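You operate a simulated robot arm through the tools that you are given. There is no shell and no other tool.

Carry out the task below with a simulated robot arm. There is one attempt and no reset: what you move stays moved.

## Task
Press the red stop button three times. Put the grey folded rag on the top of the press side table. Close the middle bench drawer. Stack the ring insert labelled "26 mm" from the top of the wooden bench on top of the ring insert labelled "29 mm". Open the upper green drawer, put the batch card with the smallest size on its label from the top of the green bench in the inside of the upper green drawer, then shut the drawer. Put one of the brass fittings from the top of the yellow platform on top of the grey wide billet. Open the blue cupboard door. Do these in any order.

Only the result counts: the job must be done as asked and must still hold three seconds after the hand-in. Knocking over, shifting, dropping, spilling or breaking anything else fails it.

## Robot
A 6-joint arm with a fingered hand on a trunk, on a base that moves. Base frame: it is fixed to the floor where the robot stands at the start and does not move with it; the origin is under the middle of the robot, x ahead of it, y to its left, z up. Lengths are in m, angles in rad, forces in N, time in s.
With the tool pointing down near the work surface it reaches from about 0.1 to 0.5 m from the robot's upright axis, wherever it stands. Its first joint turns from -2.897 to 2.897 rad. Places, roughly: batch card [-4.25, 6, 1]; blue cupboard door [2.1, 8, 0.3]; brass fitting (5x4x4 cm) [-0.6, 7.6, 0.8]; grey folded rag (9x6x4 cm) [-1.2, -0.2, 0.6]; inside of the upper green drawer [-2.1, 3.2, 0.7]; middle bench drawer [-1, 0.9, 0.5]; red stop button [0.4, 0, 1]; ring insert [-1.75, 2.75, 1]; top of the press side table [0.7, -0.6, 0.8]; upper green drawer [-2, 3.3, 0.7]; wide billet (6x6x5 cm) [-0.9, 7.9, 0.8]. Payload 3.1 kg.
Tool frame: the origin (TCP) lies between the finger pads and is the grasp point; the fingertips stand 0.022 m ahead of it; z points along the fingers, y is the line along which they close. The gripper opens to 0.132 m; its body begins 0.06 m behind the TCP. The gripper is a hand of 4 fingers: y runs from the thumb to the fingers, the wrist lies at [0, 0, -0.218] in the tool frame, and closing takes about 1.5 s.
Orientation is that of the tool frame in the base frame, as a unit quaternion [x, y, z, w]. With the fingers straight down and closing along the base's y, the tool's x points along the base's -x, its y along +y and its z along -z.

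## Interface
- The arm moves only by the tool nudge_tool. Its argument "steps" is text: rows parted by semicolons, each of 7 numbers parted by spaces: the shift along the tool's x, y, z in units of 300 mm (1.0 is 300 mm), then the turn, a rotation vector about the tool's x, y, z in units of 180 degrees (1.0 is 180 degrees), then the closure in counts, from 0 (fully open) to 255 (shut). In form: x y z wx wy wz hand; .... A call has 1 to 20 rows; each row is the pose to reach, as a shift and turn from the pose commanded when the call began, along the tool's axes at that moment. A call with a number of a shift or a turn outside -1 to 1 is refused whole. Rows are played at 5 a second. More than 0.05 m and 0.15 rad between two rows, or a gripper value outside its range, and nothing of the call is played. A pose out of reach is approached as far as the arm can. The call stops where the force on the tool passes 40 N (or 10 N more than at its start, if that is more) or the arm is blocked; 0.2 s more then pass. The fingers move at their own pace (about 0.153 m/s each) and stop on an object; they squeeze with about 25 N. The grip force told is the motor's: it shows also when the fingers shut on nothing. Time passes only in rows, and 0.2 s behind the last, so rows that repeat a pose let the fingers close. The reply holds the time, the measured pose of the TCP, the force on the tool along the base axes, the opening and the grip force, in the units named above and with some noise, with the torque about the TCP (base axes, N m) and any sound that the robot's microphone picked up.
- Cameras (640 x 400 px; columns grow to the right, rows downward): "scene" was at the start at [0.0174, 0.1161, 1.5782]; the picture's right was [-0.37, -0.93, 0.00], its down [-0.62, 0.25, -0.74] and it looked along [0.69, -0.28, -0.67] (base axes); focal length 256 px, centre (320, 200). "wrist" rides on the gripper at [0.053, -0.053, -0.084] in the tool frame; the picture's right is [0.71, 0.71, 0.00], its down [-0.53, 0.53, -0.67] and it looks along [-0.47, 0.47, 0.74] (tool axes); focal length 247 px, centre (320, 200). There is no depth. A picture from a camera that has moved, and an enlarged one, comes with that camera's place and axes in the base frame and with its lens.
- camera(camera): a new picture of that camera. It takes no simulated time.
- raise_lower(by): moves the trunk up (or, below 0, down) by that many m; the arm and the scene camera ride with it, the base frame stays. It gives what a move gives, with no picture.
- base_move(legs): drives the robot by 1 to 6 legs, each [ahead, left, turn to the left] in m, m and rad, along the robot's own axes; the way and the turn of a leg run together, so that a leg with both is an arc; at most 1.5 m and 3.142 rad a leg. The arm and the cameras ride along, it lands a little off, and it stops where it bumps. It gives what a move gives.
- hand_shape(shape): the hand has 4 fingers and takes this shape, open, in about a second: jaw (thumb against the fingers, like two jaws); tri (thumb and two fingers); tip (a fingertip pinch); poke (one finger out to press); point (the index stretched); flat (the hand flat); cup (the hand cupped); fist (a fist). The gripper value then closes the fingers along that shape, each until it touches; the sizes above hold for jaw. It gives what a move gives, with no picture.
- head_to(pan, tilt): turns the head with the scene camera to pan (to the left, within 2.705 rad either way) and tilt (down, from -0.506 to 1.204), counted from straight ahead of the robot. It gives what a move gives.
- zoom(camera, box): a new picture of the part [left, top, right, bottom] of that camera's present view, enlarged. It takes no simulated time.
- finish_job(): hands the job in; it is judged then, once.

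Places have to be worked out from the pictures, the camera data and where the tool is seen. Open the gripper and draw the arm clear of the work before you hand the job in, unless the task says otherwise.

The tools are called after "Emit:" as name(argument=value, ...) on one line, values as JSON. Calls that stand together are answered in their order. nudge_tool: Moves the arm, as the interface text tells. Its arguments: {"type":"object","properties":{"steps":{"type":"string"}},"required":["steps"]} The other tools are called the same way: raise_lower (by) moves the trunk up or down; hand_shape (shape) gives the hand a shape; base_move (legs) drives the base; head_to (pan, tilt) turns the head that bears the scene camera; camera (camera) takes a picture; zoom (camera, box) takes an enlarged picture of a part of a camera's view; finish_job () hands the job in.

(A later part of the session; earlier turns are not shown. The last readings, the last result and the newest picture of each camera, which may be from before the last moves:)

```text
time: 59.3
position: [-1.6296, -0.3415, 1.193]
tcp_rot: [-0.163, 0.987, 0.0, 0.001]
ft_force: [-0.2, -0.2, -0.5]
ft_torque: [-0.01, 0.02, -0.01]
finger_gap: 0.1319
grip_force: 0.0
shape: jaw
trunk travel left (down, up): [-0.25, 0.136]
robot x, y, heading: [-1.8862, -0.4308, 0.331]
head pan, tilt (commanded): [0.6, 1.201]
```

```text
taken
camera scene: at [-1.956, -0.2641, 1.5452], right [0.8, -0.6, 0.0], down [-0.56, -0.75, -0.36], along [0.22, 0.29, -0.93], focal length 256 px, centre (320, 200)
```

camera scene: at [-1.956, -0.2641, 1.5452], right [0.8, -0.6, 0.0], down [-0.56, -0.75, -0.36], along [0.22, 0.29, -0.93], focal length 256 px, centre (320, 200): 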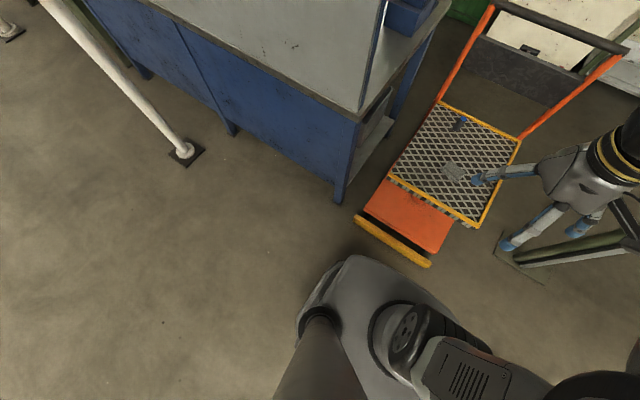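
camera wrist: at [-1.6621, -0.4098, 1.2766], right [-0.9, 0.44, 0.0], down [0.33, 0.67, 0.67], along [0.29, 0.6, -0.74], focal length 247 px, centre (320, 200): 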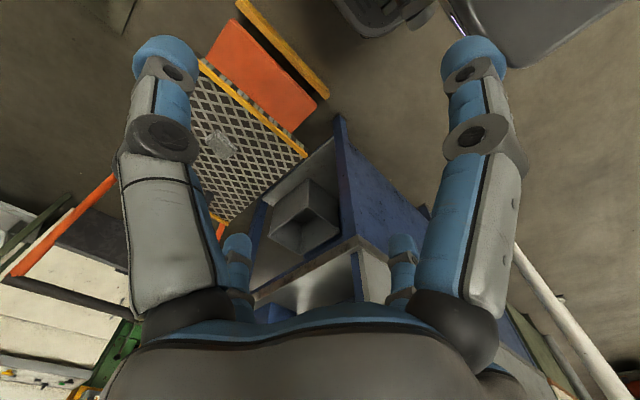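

The wrist view shows my base's front corner only about 0.21 m ahead of my axis, so 0.22 m forward still leaves ~5 cm to the floor bar. I drive in.

Emit:
base_move(legs=[[0.22, 0, 0]])

Emit:
head_to(pan=0.3, tilt=1.0)

Emit:
camera(camera="scene")

Emit:
camera(camera="wrist")

```text
time: 60.9
position: [-1.442, -0.2792, 1.1934]
tcp_rot: [-0.162, 0.987, 0.0, -0.001]
ft_force: [0.7, 0.4, -0.8]
ft_torque: [0.03, -0.02, -0.01]
finger_gap: 0.1319
grip_force: 0.1
shape: jaw
trunk travel left (down, up): [-0.25, 0.136]
robot x, y, heading: [-1.6986, -0.3679, 0.325]
head pan, tilt (commanded): [0.6, 1.201]
stopped in leg 1: the robot was blocked; the commanded pose is now the measured one
```

```text
time: 61.7
position: [-1.4414, -0.2778, 1.1927]
tcp_rot: [-0.162, 0.987, -0.001, 0.0]
ft_force: [-0.2, 1.1, -0.6]
ft_torque: [0.01, -0.02, 0.0]
finger_gap: 0.1319
grip_force: 0.0
shape: jaw
trunk travel left (down, up): [-0.25, 0.136]
robot x, y, heading: [-1.7001, -0.3664, 0.322]
head pan, tilt (commanded): [0.3, 1.0]
```

```text
taken
camera scene: at [-1.7472, -0.204, 1.5578], right [0.59, -0.81, 0.0], down [-0.68, -0.49, -0.54], along [0.44, 0.32, -0.84], focal length 256 px, centre (320, 200)
```

scene: 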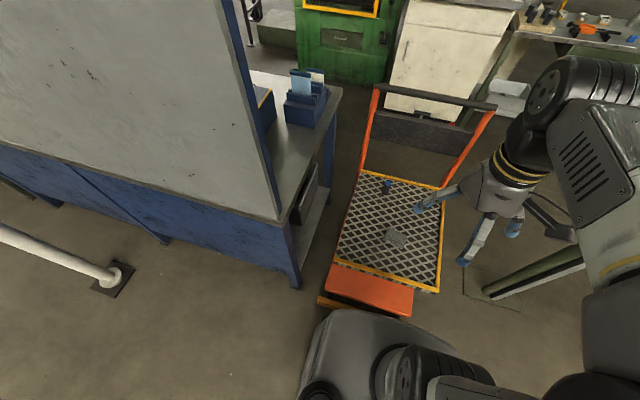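

```text
taken
camera wrist: at [-1.4763, -0.3467, 1.2763], right [-0.9, 0.44, 0.0], down [0.33, 0.67, 0.67], along [0.3, 0.6, -0.74], focal length 247 px, centre (320, 200)
```

wrist: 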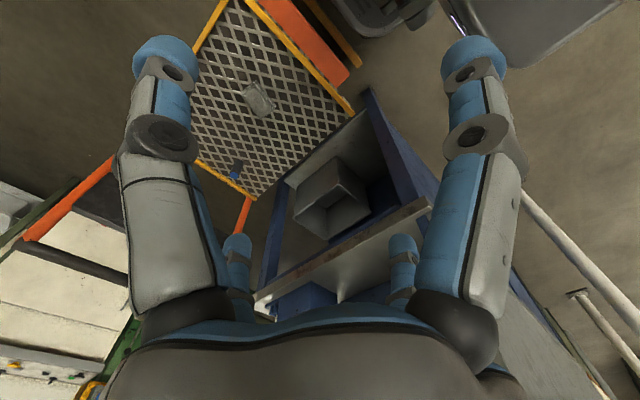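

The drive stopped against the bar at 0.30 m ahead of my axis; the cart's bar and rag are still where they were. I enlarge the rag to refine its position and orientation before reaching.

Emit:
zoom(camera="scene", box=[340, 190, 450, 290])

Emit:
zoom(camera="wrist", box=[180, 20, 340, 200])

```text
4.00 times, centred on (395, 240) of scene
camera zoom: at [-1.7472, -0.204, 1.5578], right [0.59, -0.81, 0.0], down [-0.68, -0.49, -0.54], along [0.44, 0.32, -0.84], focal length 1025 px, centre (20, 40)
```

zoom: 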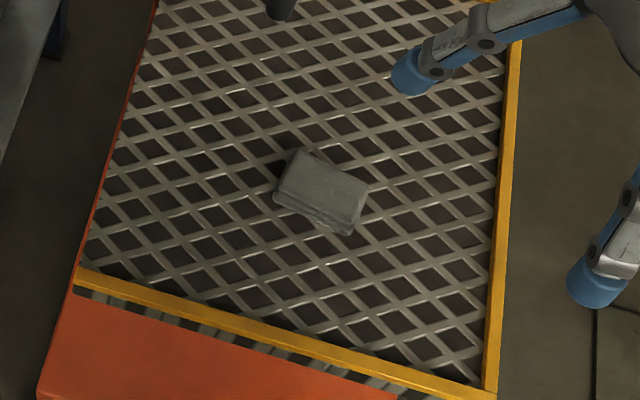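

```text
2.22 times, centred on (260, 110) of wrist
camera zoom: at [-1.4763, -0.3467, 1.2763], right [-0.9, 0.44, 0.0], down [0.33, 0.67, 0.67], along [0.3, 0.6, -0.74], focal length 549 px, centre (453, 400)
```

zoom: 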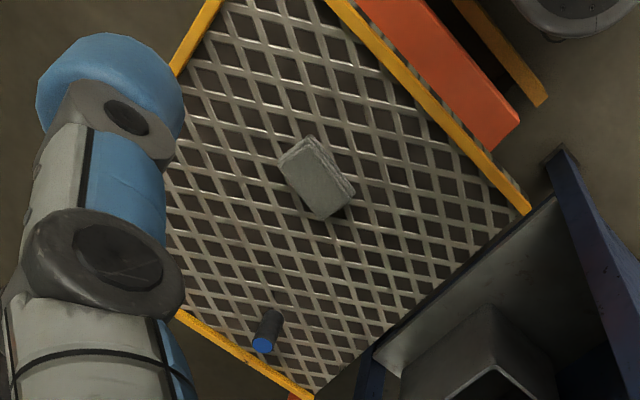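

The rag's top is near [-1.211, -0.198, 0.592], about 0.52 m from my axis. I lower the trunk and extend over the rag, turning the tool by 0.18 rad to align with it, to see whether it is within reach.

Emit:
raise_lower(by=-0.2)

Emit:
nudge_tool(steps="-0.15 0 0.08 0 0 0.02 0; -0.3 0 0.16 0 0 0.04 0; -0.45 0 0.24 0 0 0.057 0; -0.6 0 0.32 0 0 0.057 0; -0.7 0 0.4 0 0 0.057 0; -0.8 0 0.48 0 0 0.057 0")

Emit:
camera(camera="wrist")

Emit:
camera(camera="scene")

```text
time: 63.9
position: [-1.4421, -0.2786, 0.992]
tcp_rot: [-0.161, 0.987, 0.0, -0.001]
ft_force: [-1.2, 0.2, 1.0]
ft_torque: [0.0, -0.02, -0.01]
finger_gap: 0.132
grip_force: 0.0
shape: jaw
trunk travel left (down, up): [-0.05, 0.336]
robot x, y, heading: [-1.7, -0.3671, 0.32]
head pan, tilt (commanded): [0.3, 1.0]
```

```text
refused: row 1 steps farther than a row can; nothing moved
```

```text
taken
camera wrist: at [-1.4766, -0.3469, 1.0761], right [-0.9, 0.44, 0.0], down [0.33, 0.67, 0.67], along [0.3, 0.6, -0.74], focal length 247 px, centre (320, 200)
```

wrist: 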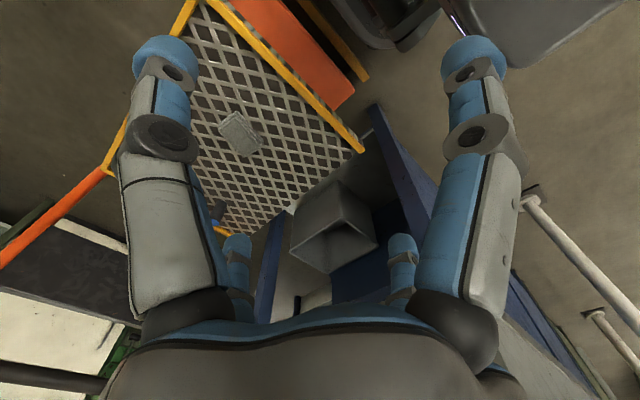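

```text
taken
camera scene: at [-1.7475, -0.2042, 1.3576], right [0.59, -0.81, 0.0], down [-0.68, -0.49, -0.54], along [0.44, 0.32, -0.84], focal length 256 px, centre (320, 200)
```

scene: 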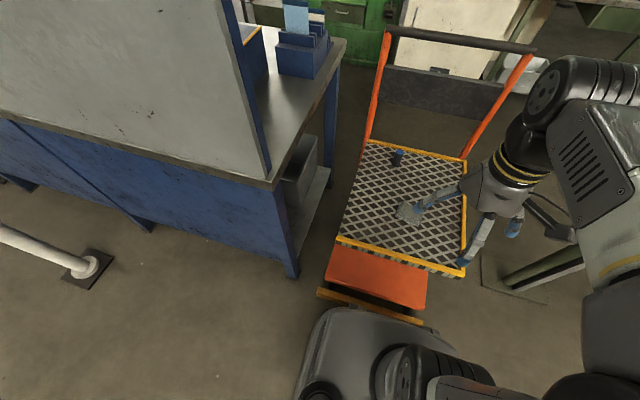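

The first row was just over the step limit. I repeat with smaller rows.

Emit:
nudge_tool(steps="-0.12 0 0.08 0 0 0.015 0; -0.24 0 0.16 0 0 0.03 0; -0.36 0 0.24 0 0 0.045 0; -0.48 0 0.32 0 0 0.057 0; -0.6 0 0.4 0 0 0.057 0; -0.72 0 0.48 0 0 0.057 0; -0.8 0 0.55 0 0 0.057 0; -0.8 0 0.55 0 0 0.057 0")

Emit:
camera(camera="wrist")

Emit:
camera(camera="scene")

```text
time: 65.7
position: [-1.2137, -0.2028, 0.8286]
tcp_rot: [-0.073, 0.997, 0.0, -0.001]
ft_force: [0.7, 0.3, 0.6]
ft_torque: [0.01, 0.03, 0.0]
finger_gap: 0.1321
grip_force: 0.1
shape: jaw
trunk travel left (down, up): [-0.05, 0.336]
robot x, y, heading: [-1.7022, -0.3669, 0.328]
head pan, tilt (commanded): [0.3, 1.0]
```

```text
taken
camera wrist: at [-1.2592, -0.2635, 0.9122], right [-0.8, 0.6, 0.0], down [0.44, 0.6, 0.67], along [0.4, 0.54, -0.74], focal length 247 px, centre (320, 200)
```

wrist: 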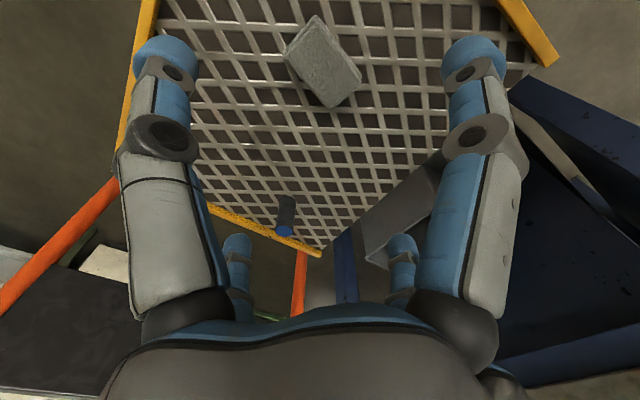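

```text
taken
camera scene: at [-1.7475, -0.2042, 1.3576], right [0.59, -0.81, 0.0], down [-0.68, -0.49, -0.54], along [0.44, 0.32, -0.84], focal length 256 px, centre (320, 200)
```

scene: 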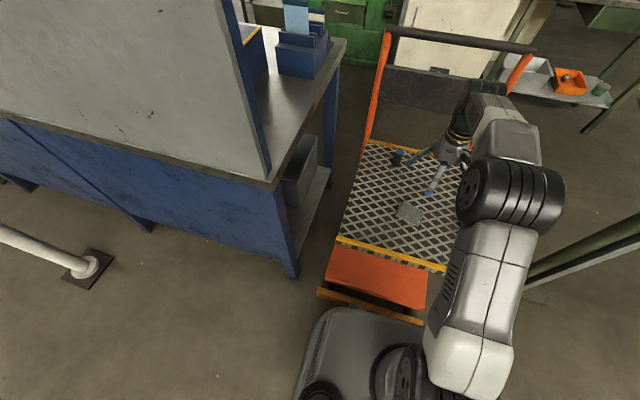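

The rag is nearly centred under the tool and aligned with its axes. I descend to just above it and check again.

Emit:
nudge_tool(steps="0.005 0.005 0.15 0 0 0 0; 0.01 0.01 0.3 0 0 0 0; 0.01 0.01 0.45 0 0 0 0; 0.01 0.01 0.6 0 0 0 0; 0.01 0.01 0.68 0 0 0 0; 0.01 0.01 0.68 0 0 0 0")

Emit:
camera(camera="wrist")

Emit:
camera(camera="scene")

```text
time: 67.1
position: [-1.2173, -0.2015, 0.6238]
tcp_rot: [-0.074, 0.997, 0.0, 0.0]
ft_force: [0.0, 0.4, 0.0]
ft_torque: [0.03, -0.01, -0.02]
finger_gap: 0.1321
grip_force: 0.0
shape: jaw
trunk travel left (down, up): [-0.05, 0.336]
robot x, y, heading: [-1.7003, -0.364, 0.325]
head pan, tilt (commanded): [0.3, 1.0]
```

```text
taken
camera wrist: at [-1.2632, -0.2622, 0.7072], right [-0.8, 0.6, 0.0], down [0.44, 0.6, 0.67], along [0.4, 0.54, -0.74], focal length 247 px, centre (320, 200)
```

wrist: 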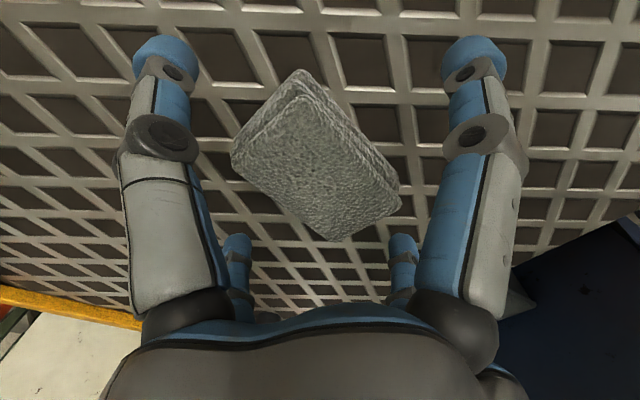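

```text
taken
camera scene: at [-1.7474, -0.2042, 1.3576], right [0.59, -0.81, 0.0], down [-0.68, -0.49, -0.54], along [0.44, 0.32, -0.84], focal length 256 px, centre (320, 200)
```

scene: 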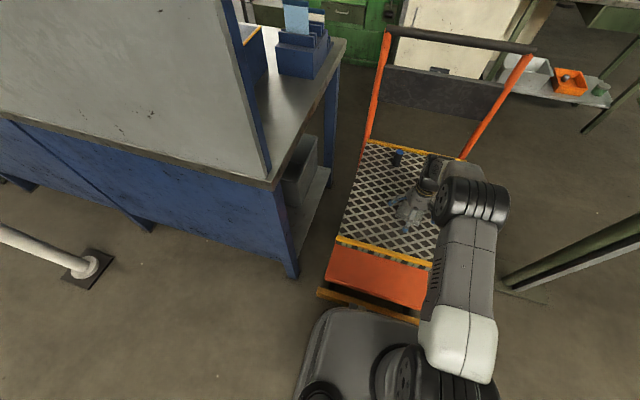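

The rag is centred between the fingers. I lower 4 cm so the fingertips surround it, then close the hand.

Emit:
nudge_tool(steps="0 0 0.06 0 0 0 0; 0 0 0.12 0 0 0 0; 0 0 0.13 0 0 0 0; 0 0 0.13 0 0 0 255; 0 0 0.13 0 0 0 255; 0 0 0.13 0 0 0 255; 0 0 0.13 0 0 0 255; 0 0 0.13 0 0 0 255; 0 0 0.13 0 0 0 255; 0 0 0.13 0 0 0 255; 0 0 0.13 0 0 0 255")

Emit:
camera(camera="wrist")

```text
time: 67.7
position: [-1.2144, -0.1989, 0.5988]
tcp_rot: [-0.071, 0.997, 0.002, 0.006]
ft_force: [-6.2, -2.7, 18.6]
ft_torque: [-0.13, 0.15, 0.04]
finger_gap: 0.1318
grip_force: 0.0
shape: jaw
trunk travel left (down, up): [-0.05, 0.336]
robot x, y, heading: [-1.6987, -0.3632, 0.325]
head pan, tilt (commanded): [0.3, 1.0]
stopped in row 2: the force on the tool passed its limit at 48 N (the readings are from after the stop); the commanded pose is now the measured one
```

```text
taken
camera wrist: at [-1.2612, -0.2605, 0.6823], right [-0.8, 0.6, -0.01], down [0.44, 0.6, 0.67], along [0.41, 0.54, -0.74], focal length 247 px, centre (320, 200)
```

wrist: 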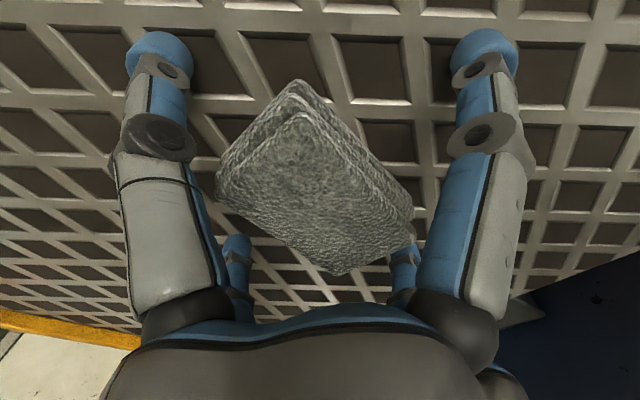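

The fingertips met the mesh at TCP height 0.599, so the mesh surface is at about 0.577. I lift 5 mm off it and close on the rag there.

Emit:
nudge_tool(steps="0 0 -0.02 0 0 0 0; 0 0 -0.02 0 0 0 255; 0 0 -0.02 0 0 0 255; 0 0 -0.02 0 0 0 255; 0 0 -0.02 0 0 0 255; 0 0 -0.02 0 0 0 255; 0 0 -0.02 0 0 0 255; 0 0 -0.02 0 0 0 255; 0 0 -0.02 0 0 0 255")

Emit:
camera(camera="wrist")

```text
time: 69.7
position: [-1.2156, -0.1989, 0.6029]
tcp_rot: [-0.072, 0.997, 0.0, 0.003]
ft_force: [-0.7, -0.3, 1.4]
ft_torque: [0.0, 0.02, 0.0]
finger_gap: 0.0686
grip_force: 24.9
shape: jaw
trunk travel left (down, up): [-0.05, 0.336]
robot x, y, heading: [-1.6984, -0.3647, 0.326]
head pan, tilt (commanded): [0.3, 1.0]
```

```text
taken
camera wrist: at [-1.2609, -0.2605, 0.6861], right [-0.8, 0.6, 0.0], down [0.44, 0.6, 0.67], along [0.4, 0.54, -0.74], focal length 247 px, centre (320, 200)
```

wrist: 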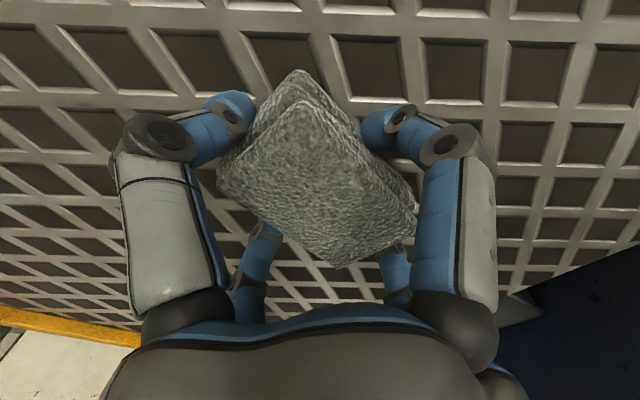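

The hand has closed on the rag with a 6.9 cm gap and full squeeze. I lift it straight up and check that it comes along.

Emit:
nudge_tool(steps="0 0 -0.1 0 0 0 255; 0 0 -0.2 0 0 0 255; 0 0 -0.35 0 0 0 255; 0 0 -0.5 0 0 0 255; 0 0 -0.65 0 0 0 255; 0 0 -0.8 0 0 0 255; 0 0 -0.95 0 0 0 255")

Emit:
camera(camera="wrist")

Emit:
camera(camera="scene")

```text
time: 71.3
position: [-1.2155, -0.1988, 0.8887]
tcp_rot: [-0.073, 0.997, -0.001, 0.003]
ft_force: [0.8, -0.5, 0.0]
ft_torque: [-0.01, 0.0, 0.0]
finger_gap: 0.0689
grip_force: 25.5
shape: jaw
trunk travel left (down, up): [-0.05, 0.336]
robot x, y, heading: [-1.7003, -0.3658, 0.326]
head pan, tilt (commanded): [0.3, 1.0]
```

```text
taken
camera wrist: at [-1.2624, -0.261, 0.9717], right [-0.8, 0.6, 0.0], down [0.44, 0.6, 0.67], along [0.4, 0.54, -0.74], focal length 247 px, centre (320, 200)
```

wrist: 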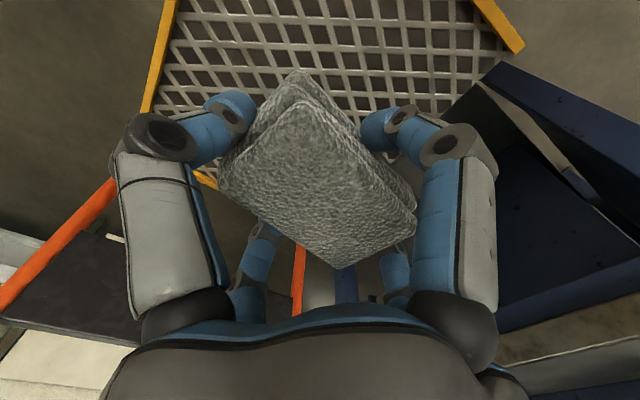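

```text
taken
camera scene: at [-1.7474, -0.2042, 1.3576], right [0.59, -0.81, 0.0], down [-0.68, -0.49, -0.54], along [0.44, 0.32, -0.84], focal length 256 px, centre (320, 200)
```

scene: 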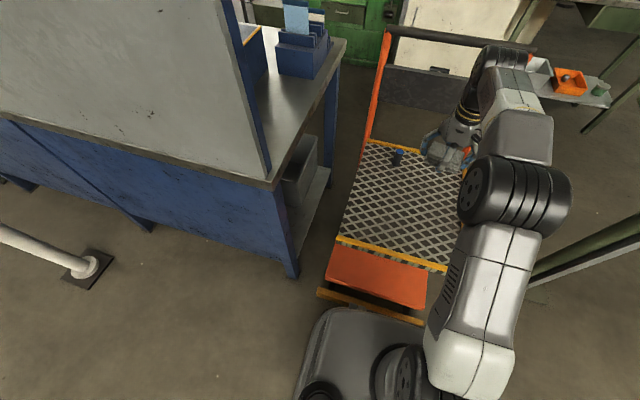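

The rag is held firmly. I pull the arm back toward me and raise the trunk for travelling.

Emit:
nudge_tool(steps="0.13 -0.024 -0.05 0 0 -0.01 255; 0.26 -0.048 -0.1 0 0 -0.02 255; 0.39 -0.072 -0.15 0 0 -0.03 255; 0.52 -0.096 -0.2 0 0 -0.04 255; 0.65 -0.12 -0.25 0 0 -0.05 255; 0.78 -0.143 -0.28 0 0 -0.057 255")

Emit:
raise_lower(by=0.2)

Emit:
base_move(legs=[[-0.1, 0, 0]])

Emit:
head_to(pan=0.0, tilt=0.9)

Emit:
camera(camera="scene")

```text
time: 72.7
position: [-1.4435, -0.2772, 0.9721]
tcp_rot: [-0.162, 0.987, 0.0, 0.004]
ft_force: [0.1, 0.6, 0.2]
ft_torque: [0.0, 0.0, 0.01]
finger_gap: 0.0688
grip_force: 25.0
shape: jaw
trunk travel left (down, up): [-0.05, 0.336]
robot x, y, heading: [-1.7002, -0.3653, 0.323]
head pan, tilt (commanded): [0.3, 1.0]
```

```text
time: 74.9
position: [-1.4428, -0.2777, 1.1707]
tcp_rot: [-0.161, 0.987, 0.001, 0.003]
ft_force: [-0.7, -1.0, -1.0]
ft_torque: [0.0, 0.02, 0.0]
finger_gap: 0.0686
grip_force: 24.9
shape: jaw
trunk travel left (down, up): [-0.25, 0.136]
robot x, y, heading: [-1.6994, -0.3646, 0.324]
head pan, tilt (commanded): [0.3, 1.0]
```

```text
time: 76.0
position: [-1.5387, -0.3102, 1.1718]
tcp_rot: [-0.162, 0.987, 0.001, 0.004]
ft_force: [-0.4, 0.2, -1.2]
ft_torque: [0.01, -0.04, -0.01]
finger_gap: 0.0686
grip_force: 24.9
shape: jaw
trunk travel left (down, up): [-0.25, 0.136]
robot x, y, heading: [-1.7942, -0.3974, 0.327]
head pan, tilt (commanded): [0.3, 1.0]
```

```text
time: 76.8
position: [-1.5367, -0.3079, 1.1703]
tcp_rot: [-0.161, 0.987, 0.0, 0.004]
ft_force: [-0.7, -0.2, -0.5]
ft_torque: [0.04, 0.0, 0.01]
finger_gap: 0.0687
grip_force: 24.9
shape: jaw
trunk travel left (down, up): [-0.25, 0.136]
robot x, y, heading: [-1.7942, -0.3962, 0.323]
head pan, tilt (commanded): [0.0, 0.901]
```

```text
taken
camera scene: at [-1.8268, -0.2526, 1.565], right [0.32, -0.95, 0.0], down [-0.74, -0.25, -0.62], along [0.59, 0.2, -0.78], focal length 256 px, centre (320, 200)
```

scene: 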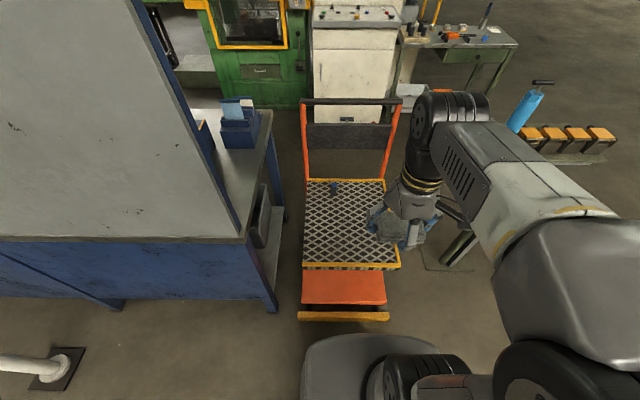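

I drive back around the pole table along the same clear route, toward the press side table.

Emit:
base_move(legs=[[-0.24, -0.819, 0], [0.6245, -0.527, 0], [0.679, -0.176, 0]])

Emit:
head_to(pan=0.3, tilt=0.6)

Emit:
camera(camera="scene")

```text
time: 88.8
position: [-0.0374, -1.4297, 1.1714]
tcp_rot: [-0.16, 0.987, 0.0, 0.003]
ft_force: [-0.1, -0.1, 0.2]
ft_torque: [0.01, 0.01, 0.02]
finger_gap: 0.0686
grip_force: 24.4
shape: jaw
trunk travel left (down, up): [-0.25, 0.136]
robot x, y, heading: [-0.2963, -1.516, 0.317]
head pan, tilt (commanded): [0.0, 0.901]
```

```text
time: 89.6
position: [-0.0374, -1.4281, 1.171]
tcp_rot: [-0.16, 0.987, 0.0, 0.004]
ft_force: [0.6, 0.7, -0.5]
ft_torque: [0.02, -0.01, 0.0]
finger_gap: 0.0686
grip_force: 24.7
shape: jaw
trunk travel left (down, up): [-0.25, 0.136]
robot x, y, heading: [-0.2963, -1.518, 0.322]
head pan, tilt (commanded): [0.3, 0.6]
```

```text
taken
camera scene: at [-0.3268, -1.3446, 1.5898], right [0.58, -0.81, 0.0], down [-0.46, -0.33, -0.82], along [0.67, 0.48, -0.57], focal length 256 px, centre (320, 200)
```

scene: 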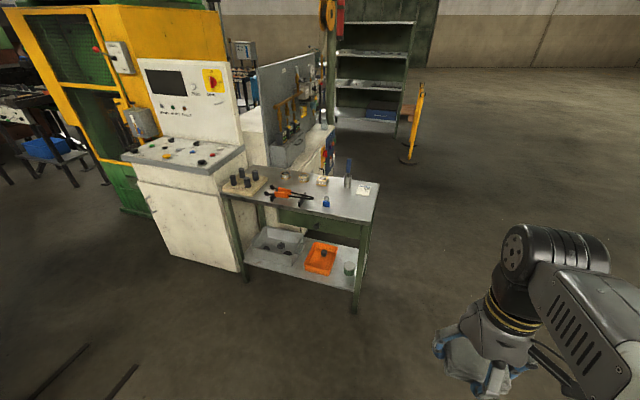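

The side table is in view. I enlarge its top to choose a free spot.

Emit:
zoom(camera="scene", box=[215, 145, 395, 245])

```text
3.56 times, centred on (305, 195) of scene
camera zoom: at [-0.3268, -1.3446, 1.5898], right [0.58, -0.81, 0.0], down [-0.46, -0.33, -0.82], along [0.67, 0.48, -0.57], focal length 911 px, centre (373, 218)
```

zoom: 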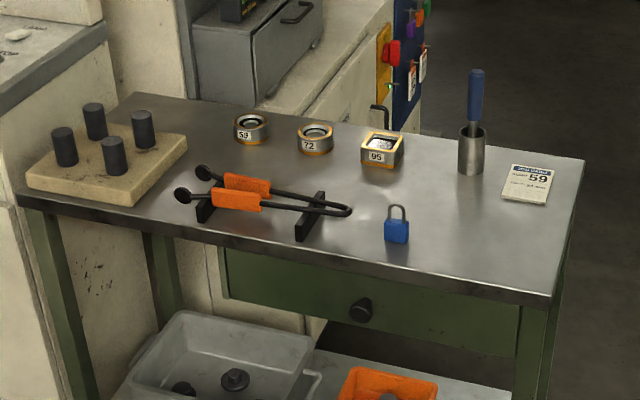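

A free patch lies between padlock, cup and card, around [0.68, -0.84]. I drive to stand about 0.5 m in front of it, in two legs, keeping the base clear of the table edge.

Emit:
base_move(legs=[[0.35, 0.345, 0], [0.25, 0, 0]])

Emit:
head_to(pan=0.0, tilt=0.85)

Emit:
camera(camera="scene")

Emit:
camera(camera="wrist")

```text
time: 93.9
position: [0.423, -0.9113, 1.1706]
tcp_rot: [-0.164, 0.987, 0.001, 0.003]
ft_force: [0.9, -0.3, -1.3]
ft_torque: [-0.02, 0.02, 0.01]
finger_gap: 0.0687
grip_force: 24.8
shape: jaw
trunk travel left (down, up): [-0.25, 0.136]
robot x, y, heading: [0.1669, -1.0003, 0.331]
head pan, tilt (commanded): [0.3, 0.6]
```

```text
time: 94.7
position: [0.4215, -0.9126, 1.171]
tcp_rot: [-0.163, 0.987, 0.001, 0.004]
ft_force: [-0.7, 0.3, -0.3]
ft_torque: [0.02, -0.01, 0.01]
finger_gap: 0.0685
grip_force: 25.2
shape: jaw
trunk travel left (down, up): [-0.25, 0.136]
robot x, y, heading: [0.1647, -1.0011, 0.328]
head pan, tilt (commanded): [0.0, 0.85]
```

```text
taken
camera scene: at [0.1342, -0.856, 1.569], right [0.32, -0.95, 0.0], down [-0.71, -0.24, -0.66], along [0.62, 0.21, -0.75], focal length 256 px, centre (320, 200)
```

scene: 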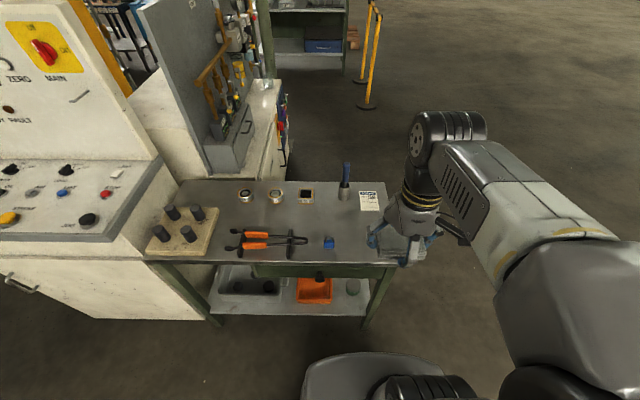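

```text
taken
camera wrist: at [0.3874, -0.9799, 1.2546], right [-0.9, 0.44, -0.01], down [0.32, 0.67, 0.67], along [0.3, 0.6, -0.74], focal length 247 px, centre (320, 200)
```

wrist: 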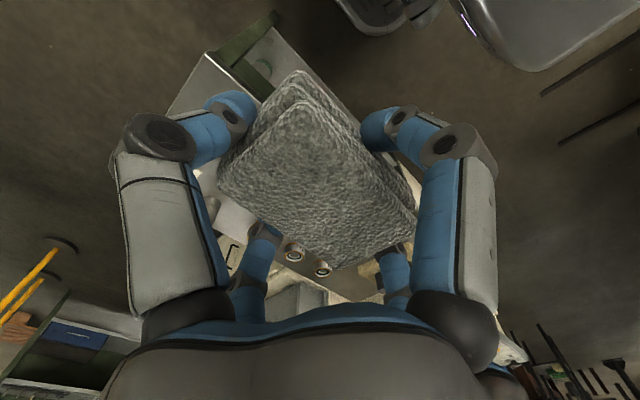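

The spot is confirmed. I close in by 5 cm, then carry the rag over it at height.

Emit:
base_move(legs=[[0.05, 0, 0]])

Emit:
nudge_tool(steps="-0.12 -0.008 0.02 0 0 0 255; -0.24 -0.016 0.1 0 0 0 255; -0.36 -0.024 0.2 0 0 0 255; -0.48 -0.032 0.3 0 0 0 255; -0.6 -0.04 0.4 0 0 0 255; -0.7 -0.047 0.5 0 0 0 255; -0.727 -0.047 0.65 0 0 0 255; -0.727 -0.047 0.8 0 0 0 255")

Emit:
camera(camera="scene")

Emit:
camera(camera="wrist")

```text
time: 95.6
position: [0.4705, -0.895, 1.171]
tcp_rot: [-0.163, 0.987, 0.0, 0.002]
ft_force: [0.3, 0.5, -1.1]
ft_torque: [0.0, 0.04, -0.02]
finger_gap: 0.0685
grip_force: 24.8
shape: jaw
trunk travel left (down, up): [-0.25, 0.136]
robot x, y, heading: [0.2149, -0.9855, 0.329]
head pan, tilt (commanded): [0.0, 0.85]
```

```text
time: 97.4
position: [0.6808, -0.8365, 0.9326]
tcp_rot: [-0.163, 0.987, 0.001, 0.003]
ft_force: [0.4, 0.5, -0.2]
ft_torque: [0.0, 0.02, -0.01]
finger_gap: 0.0685
grip_force: 25.2
shape: jaw
trunk travel left (down, up): [-0.25, 0.136]
robot x, y, heading: [0.2126, -0.9845, 0.325]
head pan, tilt (commanded): [0.0, 0.85]
```

```text
taken
camera scene: at [0.1816, -0.84, 1.5689], right [0.32, -0.95, 0.0], down [-0.71, -0.24, -0.66], along [0.62, 0.21, -0.75], focal length 256 px, centre (320, 200)
```

scene: 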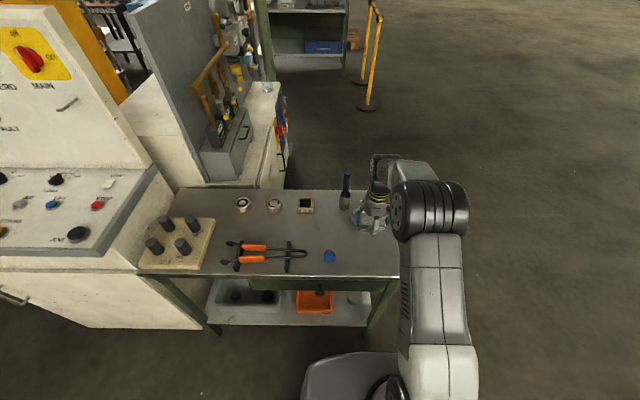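

```text
taken
camera wrist: at [0.647, -0.9052, 1.0166], right [-0.9, 0.44, -0.01], down [0.32, 0.67, 0.67], along [0.3, 0.6, -0.74], focal length 247 px, centre (320, 200)
```

wrist: 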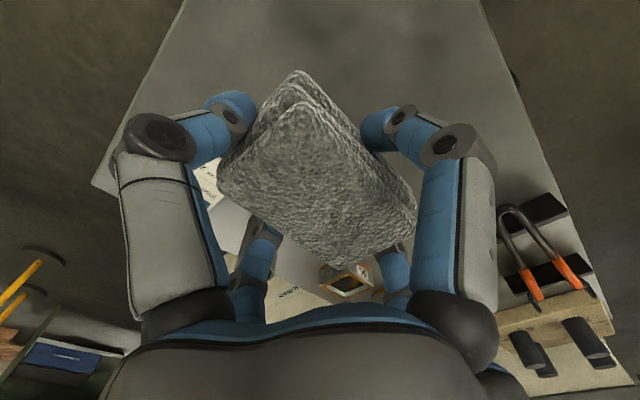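

The rag is over the free patch. I enlarge the scene view around the hand to check clearance to the cup and the card.

Emit:
zoom(camera="scene", box=[290, 150, 430, 290])

```text
2.86 times, centred on (360, 220) of scene
camera zoom: at [0.1816, -0.84, 1.5689], right [0.32, -0.95, 0.0], down [-0.71, -0.24, -0.66], along [0.62, 0.21, -0.75], focal length 732 px, centre (206, 143)
```

zoom: 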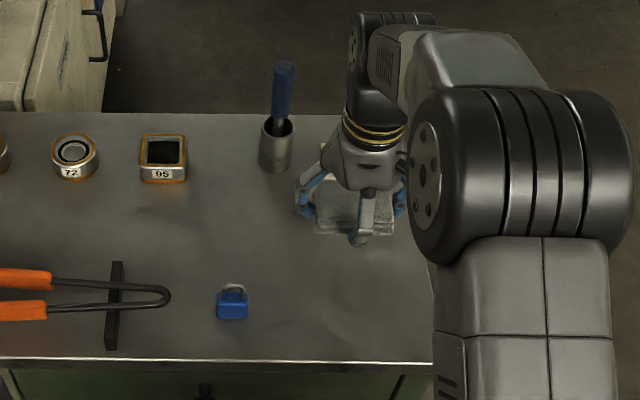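

There is ample clearance. I lower to just above the table and then in millimetre steps, watching the force for contact.

Emit:
nudge_tool(steps="0 0 0.12 0 0 0 255; 0 0 0.24 0 0 0 255; 0 0 0.28 0 0 0 255; 0 0 0.3 0 0 0 255")

Emit:
nudge_tool(steps="0 0 0.01 0 0 0 255; 0 0 0.02 0 0 0 255; 0 0 0.03 0 0 0 255")

Emit:
camera(camera="wrist")

```text
time: 98.4
position: [0.6813, -0.838, 0.8433]
tcp_rot: [-0.164, 0.987, 0.001, 0.004]
ft_force: [-0.2, -0.7, -0.2]
ft_torque: [-0.01, -0.02, 0.0]
finger_gap: 0.069
grip_force: 24.7
shape: jaw
trunk travel left (down, up): [-0.25, 0.136]
robot x, y, heading: [0.2072, -0.9852, 0.327]
head pan, tilt (commanded): [0.0, 0.85]
```

```text
time: 99.2
position: [0.6801, -0.839, 0.8337]
tcp_rot: [-0.162, 0.987, 0.0, 0.004]
ft_force: [0.8, -0.3, 1.5]
ft_torque: [-0.02, -0.02, -0.01]
finger_gap: 0.0685
grip_force: 25.4
shape: jaw
trunk travel left (down, up): [-0.25, 0.136]
robot x, y, heading: [0.2089, -0.9852, 0.336]
head pan, tilt (commanded): [0.0, 0.85]
```

```text
taken
camera wrist: at [0.6471, -0.9068, 0.9168], right [-0.9, 0.44, -0.01], down [0.32, 0.67, 0.67], along [0.3, 0.6, -0.74], focal length 247 px, centre (320, 200)
```

wrist: 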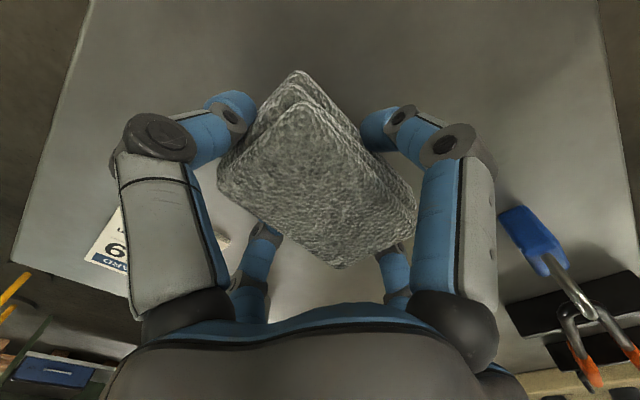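

No clear contact yet. I continue in 1.5 mm steps.

Emit:
nudge_tool(steps="0 0 0.005 0 0 0 255; 0 0 0.01 0 0 0 255; 0 0 0.015 0 0 0 255")

Emit:
nudge_tool(steps="0 0 0.005 0 0 0 255; 0 0 0.01 0 0 0 255")

```text
time: 100.0
position: [0.6813, -0.8384, 0.8296]
tcp_rot: [-0.163, 0.987, 0.0, 0.003]
ft_force: [0.3, 0.0, 0.1]
ft_torque: [0.02, 0.01, 0.01]
finger_gap: 0.0688
grip_force: 24.9
shape: jaw
trunk travel left (down, up): [-0.25, 0.136]
robot x, y, heading: [0.2107, -0.9864, 0.333]
head pan, tilt (commanded): [0.0, 0.85]
```

```text
time: 100.6
position: [0.6816, -0.8394, 0.8274]
tcp_rot: [-0.164, 0.986, 0.0, 0.003]
ft_force: [-0.8, -0.4, -0.6]
ft_torque: [-0.01, -0.01, 0.01]
finger_gap: 0.0685
grip_force: 24.9
shape: jaw
trunk travel left (down, up): [-0.25, 0.136]
robot x, y, heading: [0.2078, -0.9805, 0.331]
head pan, tilt (commanded): [0.0, 0.85]
```

Still free at 0.827. I keep lowering slowly.

Emit:
nudge_tool(steps="0 0 0.005 0 0 0 255; 0 0 0.01 0 0 0 255")

Emit:
nudge_tool(steps="0 0 0.005 0 0 0 255; 0 0 0.01 0 0 0 255")

Emit:
nudge_tool(steps="0 0 0.005 0 0 0 255; 0 0 0.01 0 0 0 255")

```text
time: 101.2
position: [0.6812, -0.8388, 0.8223]
tcp_rot: [-0.164, 0.986, 0.0, 0.003]
ft_force: [-0.8, -0.9, -0.7]
ft_torque: [0.02, 0.0, 0.01]
finger_gap: 0.0685
grip_force: 25.1
shape: jaw
trunk travel left (down, up): [-0.25, 0.136]
robot x, y, heading: [0.2133, -0.9834, 0.327]
head pan, tilt (commanded): [0.0, 0.85]
```

```text
time: 101.8
position: [0.6819, -0.8391, 0.8215]
tcp_rot: [-0.163, 0.987, 0.001, 0.005]
ft_force: [1.6, -3.5, 16.7]
ft_torque: [0.24, 0.45, 0.03]
finger_gap: 0.0688
grip_force: 24.9
shape: jaw
trunk travel left (down, up): [-0.25, 0.136]
robot x, y, heading: [0.2118, -0.9856, 0.331]
head pan, tilt (commanded): [0.0, 0.85]
```

```text
time: 102.5
position: [0.6835, -0.8375, 0.8221]
tcp_rot: [-0.164, 0.986, 0.001, 0.007]
ft_force: [-4.6, -2.0, 19.7]
ft_torque: [0.17, 0.64, 0.09]
finger_gap: 0.0691
grip_force: 24.6
shape: jaw
trunk travel left (down, up): [-0.25, 0.136]
robot x, y, heading: [0.2132, -0.9858, 0.331]
head pan, tilt (commanded): [0.0, 0.85]
stopped in row 2: the force on the tool passed its limit at 41 N (the readings are from after the stop); the commanded pose is now the measured one
```

The rag is on the table. I ease the pressure by 1.5 mm, open the hand and let it settle.

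Emit:
nudge_tool(steps="0 0 -0.006 0 0 0 255; 0 0 -0.006 0 0 0 200; 0 0 -0.006 0 0 0 120; 0 0 -0.006 0 0 0 60; 0 0 -0.006 0 0 0 40; 0 0 -0.006 0 0 0 40; 0 0 -0.006 0 0 0 40; 0 0 -0.006 0 0 0 40")

Emit:
camera(camera="wrist")

```text
time: 104.3
position: [0.6832, -0.8379, 0.8216]
tcp_rot: [-0.163, 0.987, 0.001, 0.007]
ft_force: [6.5, 2.2, 24.3]
ft_torque: [-0.33, 0.94, 0.0]
finger_gap: 0.1055
grip_force: 0.0
shape: jaw
trunk travel left (down, up): [-0.25, 0.136]
robot x, y, heading: [0.2123, -0.9813, 0.33]
head pan, tilt (commanded): [0.0, 0.85]
```

```text
taken
camera wrist: at [0.6486, -0.9063, 0.9054], right [-0.9, 0.44, -0.01], down [0.32, 0.66, 0.68], along [0.31, 0.6, -0.74], focal length 247 px, centre (320, 200)
```

wrist: 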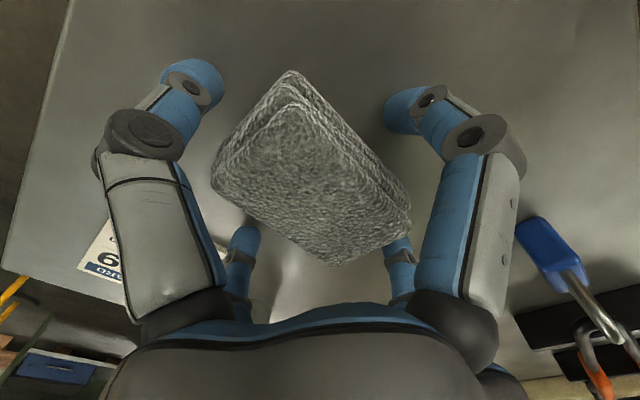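

The rag lies free on the table. I raise the hand straight up and check.

Emit:
nudge_tool(steps="0 0 -0.03 0 0 0 40; 0 0 -0.1 0 0 0 40; 0 0 -0.2 0 0 0 40; 0 0 -0.35 0 0 0 40; 0 0 -0.5 0 0 0 40; 0 0 -0.65 0 0 0 40; 0 0 -0.8 0 0 0 20; 0 0 -0.95 0 0 0 0")

Emit:
nudge_tool(steps="0.15 0 -0.04 0 0 0 0; 0.3 0 -0.08 0 0 0 0; 0.45 0 -0.12 0 0 0 0; 0.6 0 -0.16 0 0 0 0; 0.73 0 -0.2 0 0 0 0")

Emit:
camera(camera="scene")

```text
time: 106.1
position: [0.6785, -0.84, 1.1078]
tcp_rot: [-0.163, 0.987, 0.002, 0.006]
ft_force: [-0.1, 0.5, 0.1]
ft_torque: [-0.03, -0.01, 0.0]
finger_gap: 0.1317
grip_force: 0.0
shape: jaw
trunk travel left (down, up): [-0.25, 0.136]
robot x, y, heading: [0.2126, -0.9827, 0.331]
head pan, tilt (commanded): [0.0, 0.85]
```

```text
time: 107.3
position: [0.4721, -0.9094, 1.1633]
tcp_rot: [-0.163, 0.987, 0.001, 0.007]
ft_force: [0.6, -0.2, 0.1]
ft_torque: [0.03, -0.01, -0.01]
finger_gap: 0.1318
grip_force: 0.0
shape: jaw
trunk travel left (down, up): [-0.25, 0.136]
robot x, y, heading: [0.2119, -0.989, 0.327]
head pan, tilt (commanded): [0.0, 0.85]
```

```text
taken
camera scene: at [0.179, -0.8407, 1.569], right [0.32, -0.95, 0.0], down [-0.71, -0.24, -0.66], along [0.63, 0.21, -0.75], focal length 256 px, centre (320, 200)
```

scene: 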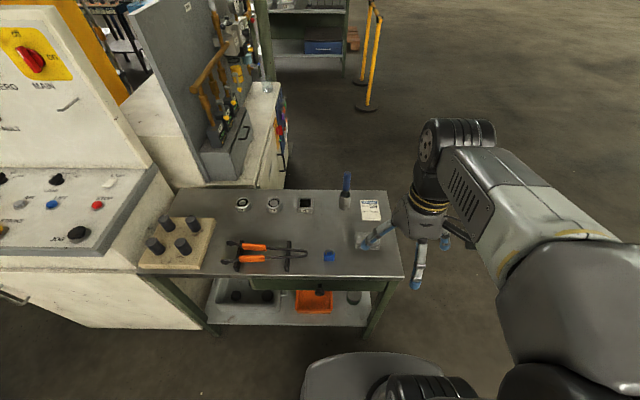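

The rag rests on the side table, nothing else moved. Next is the open middle bench drawer: I back away, turn to face along +y, and drive up the aisle between cart and console.

Emit:
base_move(legs=[[-0.29, 0.134, 0], [0, 0, 1.24]])

Emit:
head_to(pan=0.2, tilt=0.7)

Emit:
camera(camera="scene")

```text
time: 112.5
position: [-0.0927, -0.6788, 1.1626]
tcp_rot: [-0.704, 0.71, 0.005, 0.006]
ft_force: [-0.2, 0.0, 0.3]
ft_torque: [0.02, 0.01, 0.0]
finger_gap: 0.1319
grip_force: 0.1
shape: jaw
trunk travel left (down, up): [-0.25, 0.136]
robot x, y, heading: [-0.1033, -0.9556, 1.564]
head pan, tilt (commanded): [0.0, 0.85]
```

```text
time: 113.2
position: [-0.0924, -0.6797, 1.1627]
tcp_rot: [-0.704, 0.71, 0.004, 0.005]
ft_force: [-0.5, 0.8, 0.0]
ft_torque: [-0.04, 0.0, -0.03]
finger_gap: 0.132
grip_force: 0.1
shape: jaw
trunk travel left (down, up): [-0.25, 0.136]
robot x, y, heading: [-0.1077, -0.9498, 1.563]
head pan, tilt (commanded): [0.201, 0.7]
```

```text
taken
camera scene: at [-0.272, -0.9273, 1.5812], right [0.98, 0.19, 0.0], down [0.12, -0.63, -0.76], along [-0.15, 0.75, -0.64], focal length 256 px, centre (320, 200)
```

scene: 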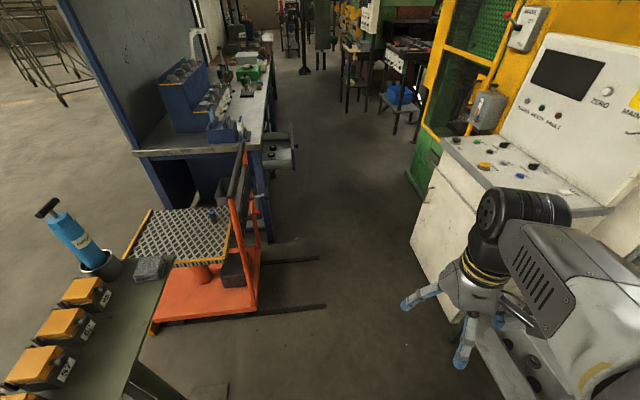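

The aisle is clear. I drive forward between the cart and the console, drifting left as I pass the console.

Emit:
base_move(legs=[[0.752, -0.08, 0], [0.7, 0.14, 0]])

Emit:
head_to(pan=1.0, tilt=0.8)

Emit:
camera(camera="scene")

```text
time: 120.8
position: [-0.1374, 0.7645, 1.1633]
tcp_rot: [-0.701, 0.713, 0.004, 0.005]
ft_force: [0.0, 0.4, 0.4]
ft_torque: [0.0, 0.02, 0.03]
finger_gap: 0.1319
grip_force: 0.1
shape: jaw
trunk travel left (down, up): [-0.25, 0.136]
robot x, y, heading: [-0.1519, 0.4913, 1.557]
head pan, tilt (commanded): [0.201, 0.7]
```

```text
time: 121.9
position: [-0.1352, 0.7638, 1.1624]
tcp_rot: [-0.701, 0.713, 0.004, 0.005]
ft_force: [-0.4, 0.0, -0.9]
ft_torque: [0.04, -0.01, -0.02]
finger_gap: 0.132
grip_force: 0.1
shape: jaw
trunk travel left (down, up): [-0.25, 0.136]
robot x, y, heading: [-0.1521, 0.4919, 1.553]
head pan, tilt (commanded): [1.0, 0.799]
```

```text
taken
camera scene: at [-0.3681, 0.4783, 1.573], right [0.55, 0.83, 0.0], down [0.6, -0.4, -0.7], along [-0.58, 0.39, -0.72], focal length 256 px, centre (320, 200)
```

scene: 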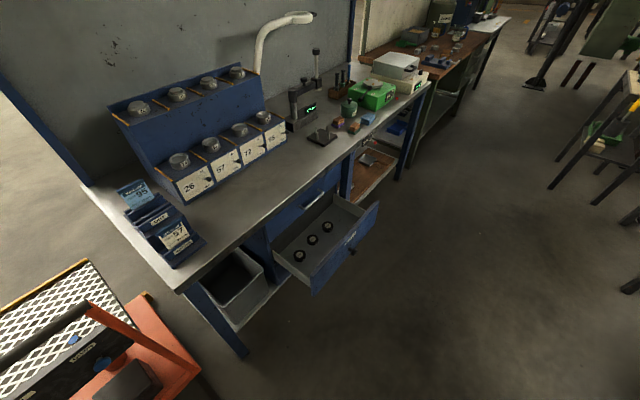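

I enlarge the open drawer to locate its front panel and handle.

Emit:
zoom(camera="scene", box=[240, 160, 400, 320])

```text
2.50 times, centred on (320, 240) of scene
camera zoom: at [-0.3681, 0.4783, 1.573], right [0.55, 0.83, 0.0], down [0.6, -0.4, -0.7], along [-0.58, 0.39, -0.72], focal length 641 px, centre (320, 100)
```

zoom: 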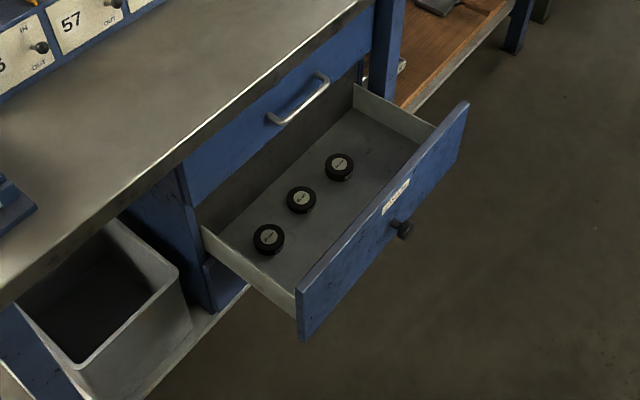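

The bench front faces along about [0.955, 0.30]; the drawer stands out some 0.2 m. I move further up the aisle for turning room, then turn left to face the drawer.

Emit:
base_move(legs=[[0.5, 0.13, 0], [0, 0, 1.89]])

Emit:
head_to(pan=0.0, tilt=0.9)

Emit:
camera(camera="scene")

Emit:
camera(camera="wrist")

```text
time: 129.5
position: [-0.5352, 0.9135, 1.1618]
tcp_rot: [0.987, 0.157, -0.007, 0.0]
ft_force: [-0.7, 0.5, 0.5]
ft_torque: [-0.01, 0.02, 0.02]
finger_gap: 0.1319
grip_force: 0.0
shape: jaw
trunk travel left (down, up): [-0.25, 0.136]
robot x, y, heading: [-0.2716, 0.9857, -2.83]
head pan, tilt (commanded): [1.0, 0.799]
```

```text
time: 130.7
position: [-0.5362, 0.914, 1.1642]
tcp_rot: [0.988, 0.157, -0.008, 0.0]
ft_force: [0.3, 0.7, -0.3]
ft_torque: [-0.02, -0.02, -0.01]
finger_gap: 0.1317
grip_force: 0.2
shape: jaw
trunk travel left (down, up): [-0.25, 0.136]
robot x, y, heading: [-0.2756, 0.9865, -2.829]
head pan, tilt (commanded): [0.0, 0.901]
```

```text
taken
camera scene: at [-0.2416, 0.8412, 1.5651], right [-0.31, 0.95, 0.0], down [0.74, 0.24, -0.62], along [-0.59, -0.19, -0.78], focal length 256 px, centre (320, 200)
```

scene: 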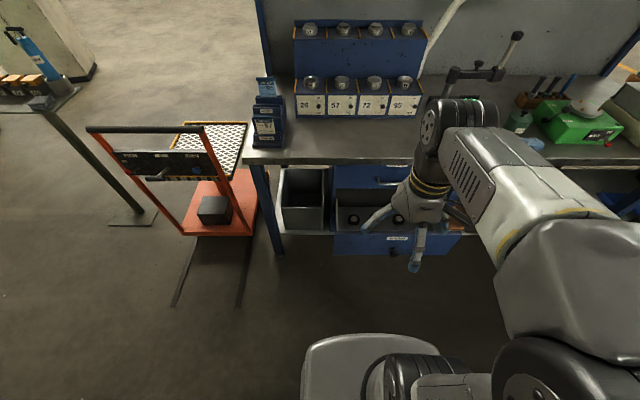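

```text
taken
camera wrist: at [-0.501, 0.9806, 1.2457], right [0.89, -0.45, -0.01], down [-0.33, -0.66, 0.67], along [-0.31, -0.6, -0.74], focal length 247 px, centre (320, 200)
```

wrist: 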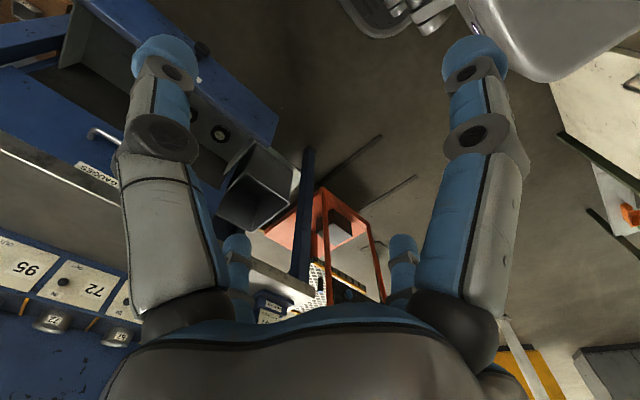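

I enlarge the drawer from this side to triangulate its front with the earlier view.

Emit:
zoom(camera="scene", box=[310, 140, 490, 270])

Emit:
zoom(camera="wrist", box=[60, 20, 320, 200])

```text
3.08 times, centred on (400, 205) of scene
camera zoom: at [-0.2416, 0.8412, 1.5651], right [-0.31, 0.95, 0.0], down [0.74, 0.24, -0.62], along [-0.59, -0.19, -0.78], focal length 789 px, centre (74, 185)
```

zoom: 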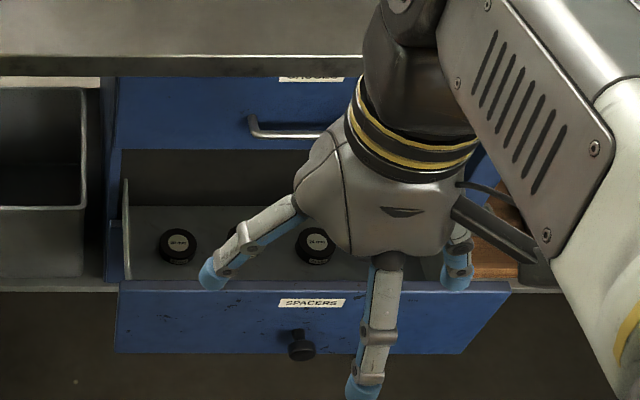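

```text
2.22 times, centred on (190, 110) of wrist
camera zoom: at [-0.501, 0.9806, 1.2457], right [0.89, -0.45, -0.01], down [-0.33, -0.66, 0.67], along [-0.31, -0.6, -0.74], focal length 549 px, centre (609, 400)
```

zoom: 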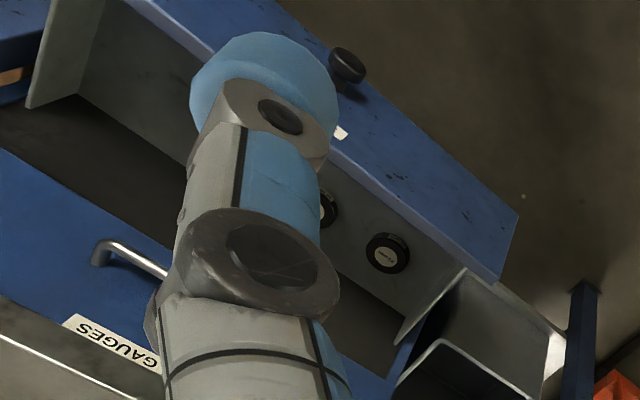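

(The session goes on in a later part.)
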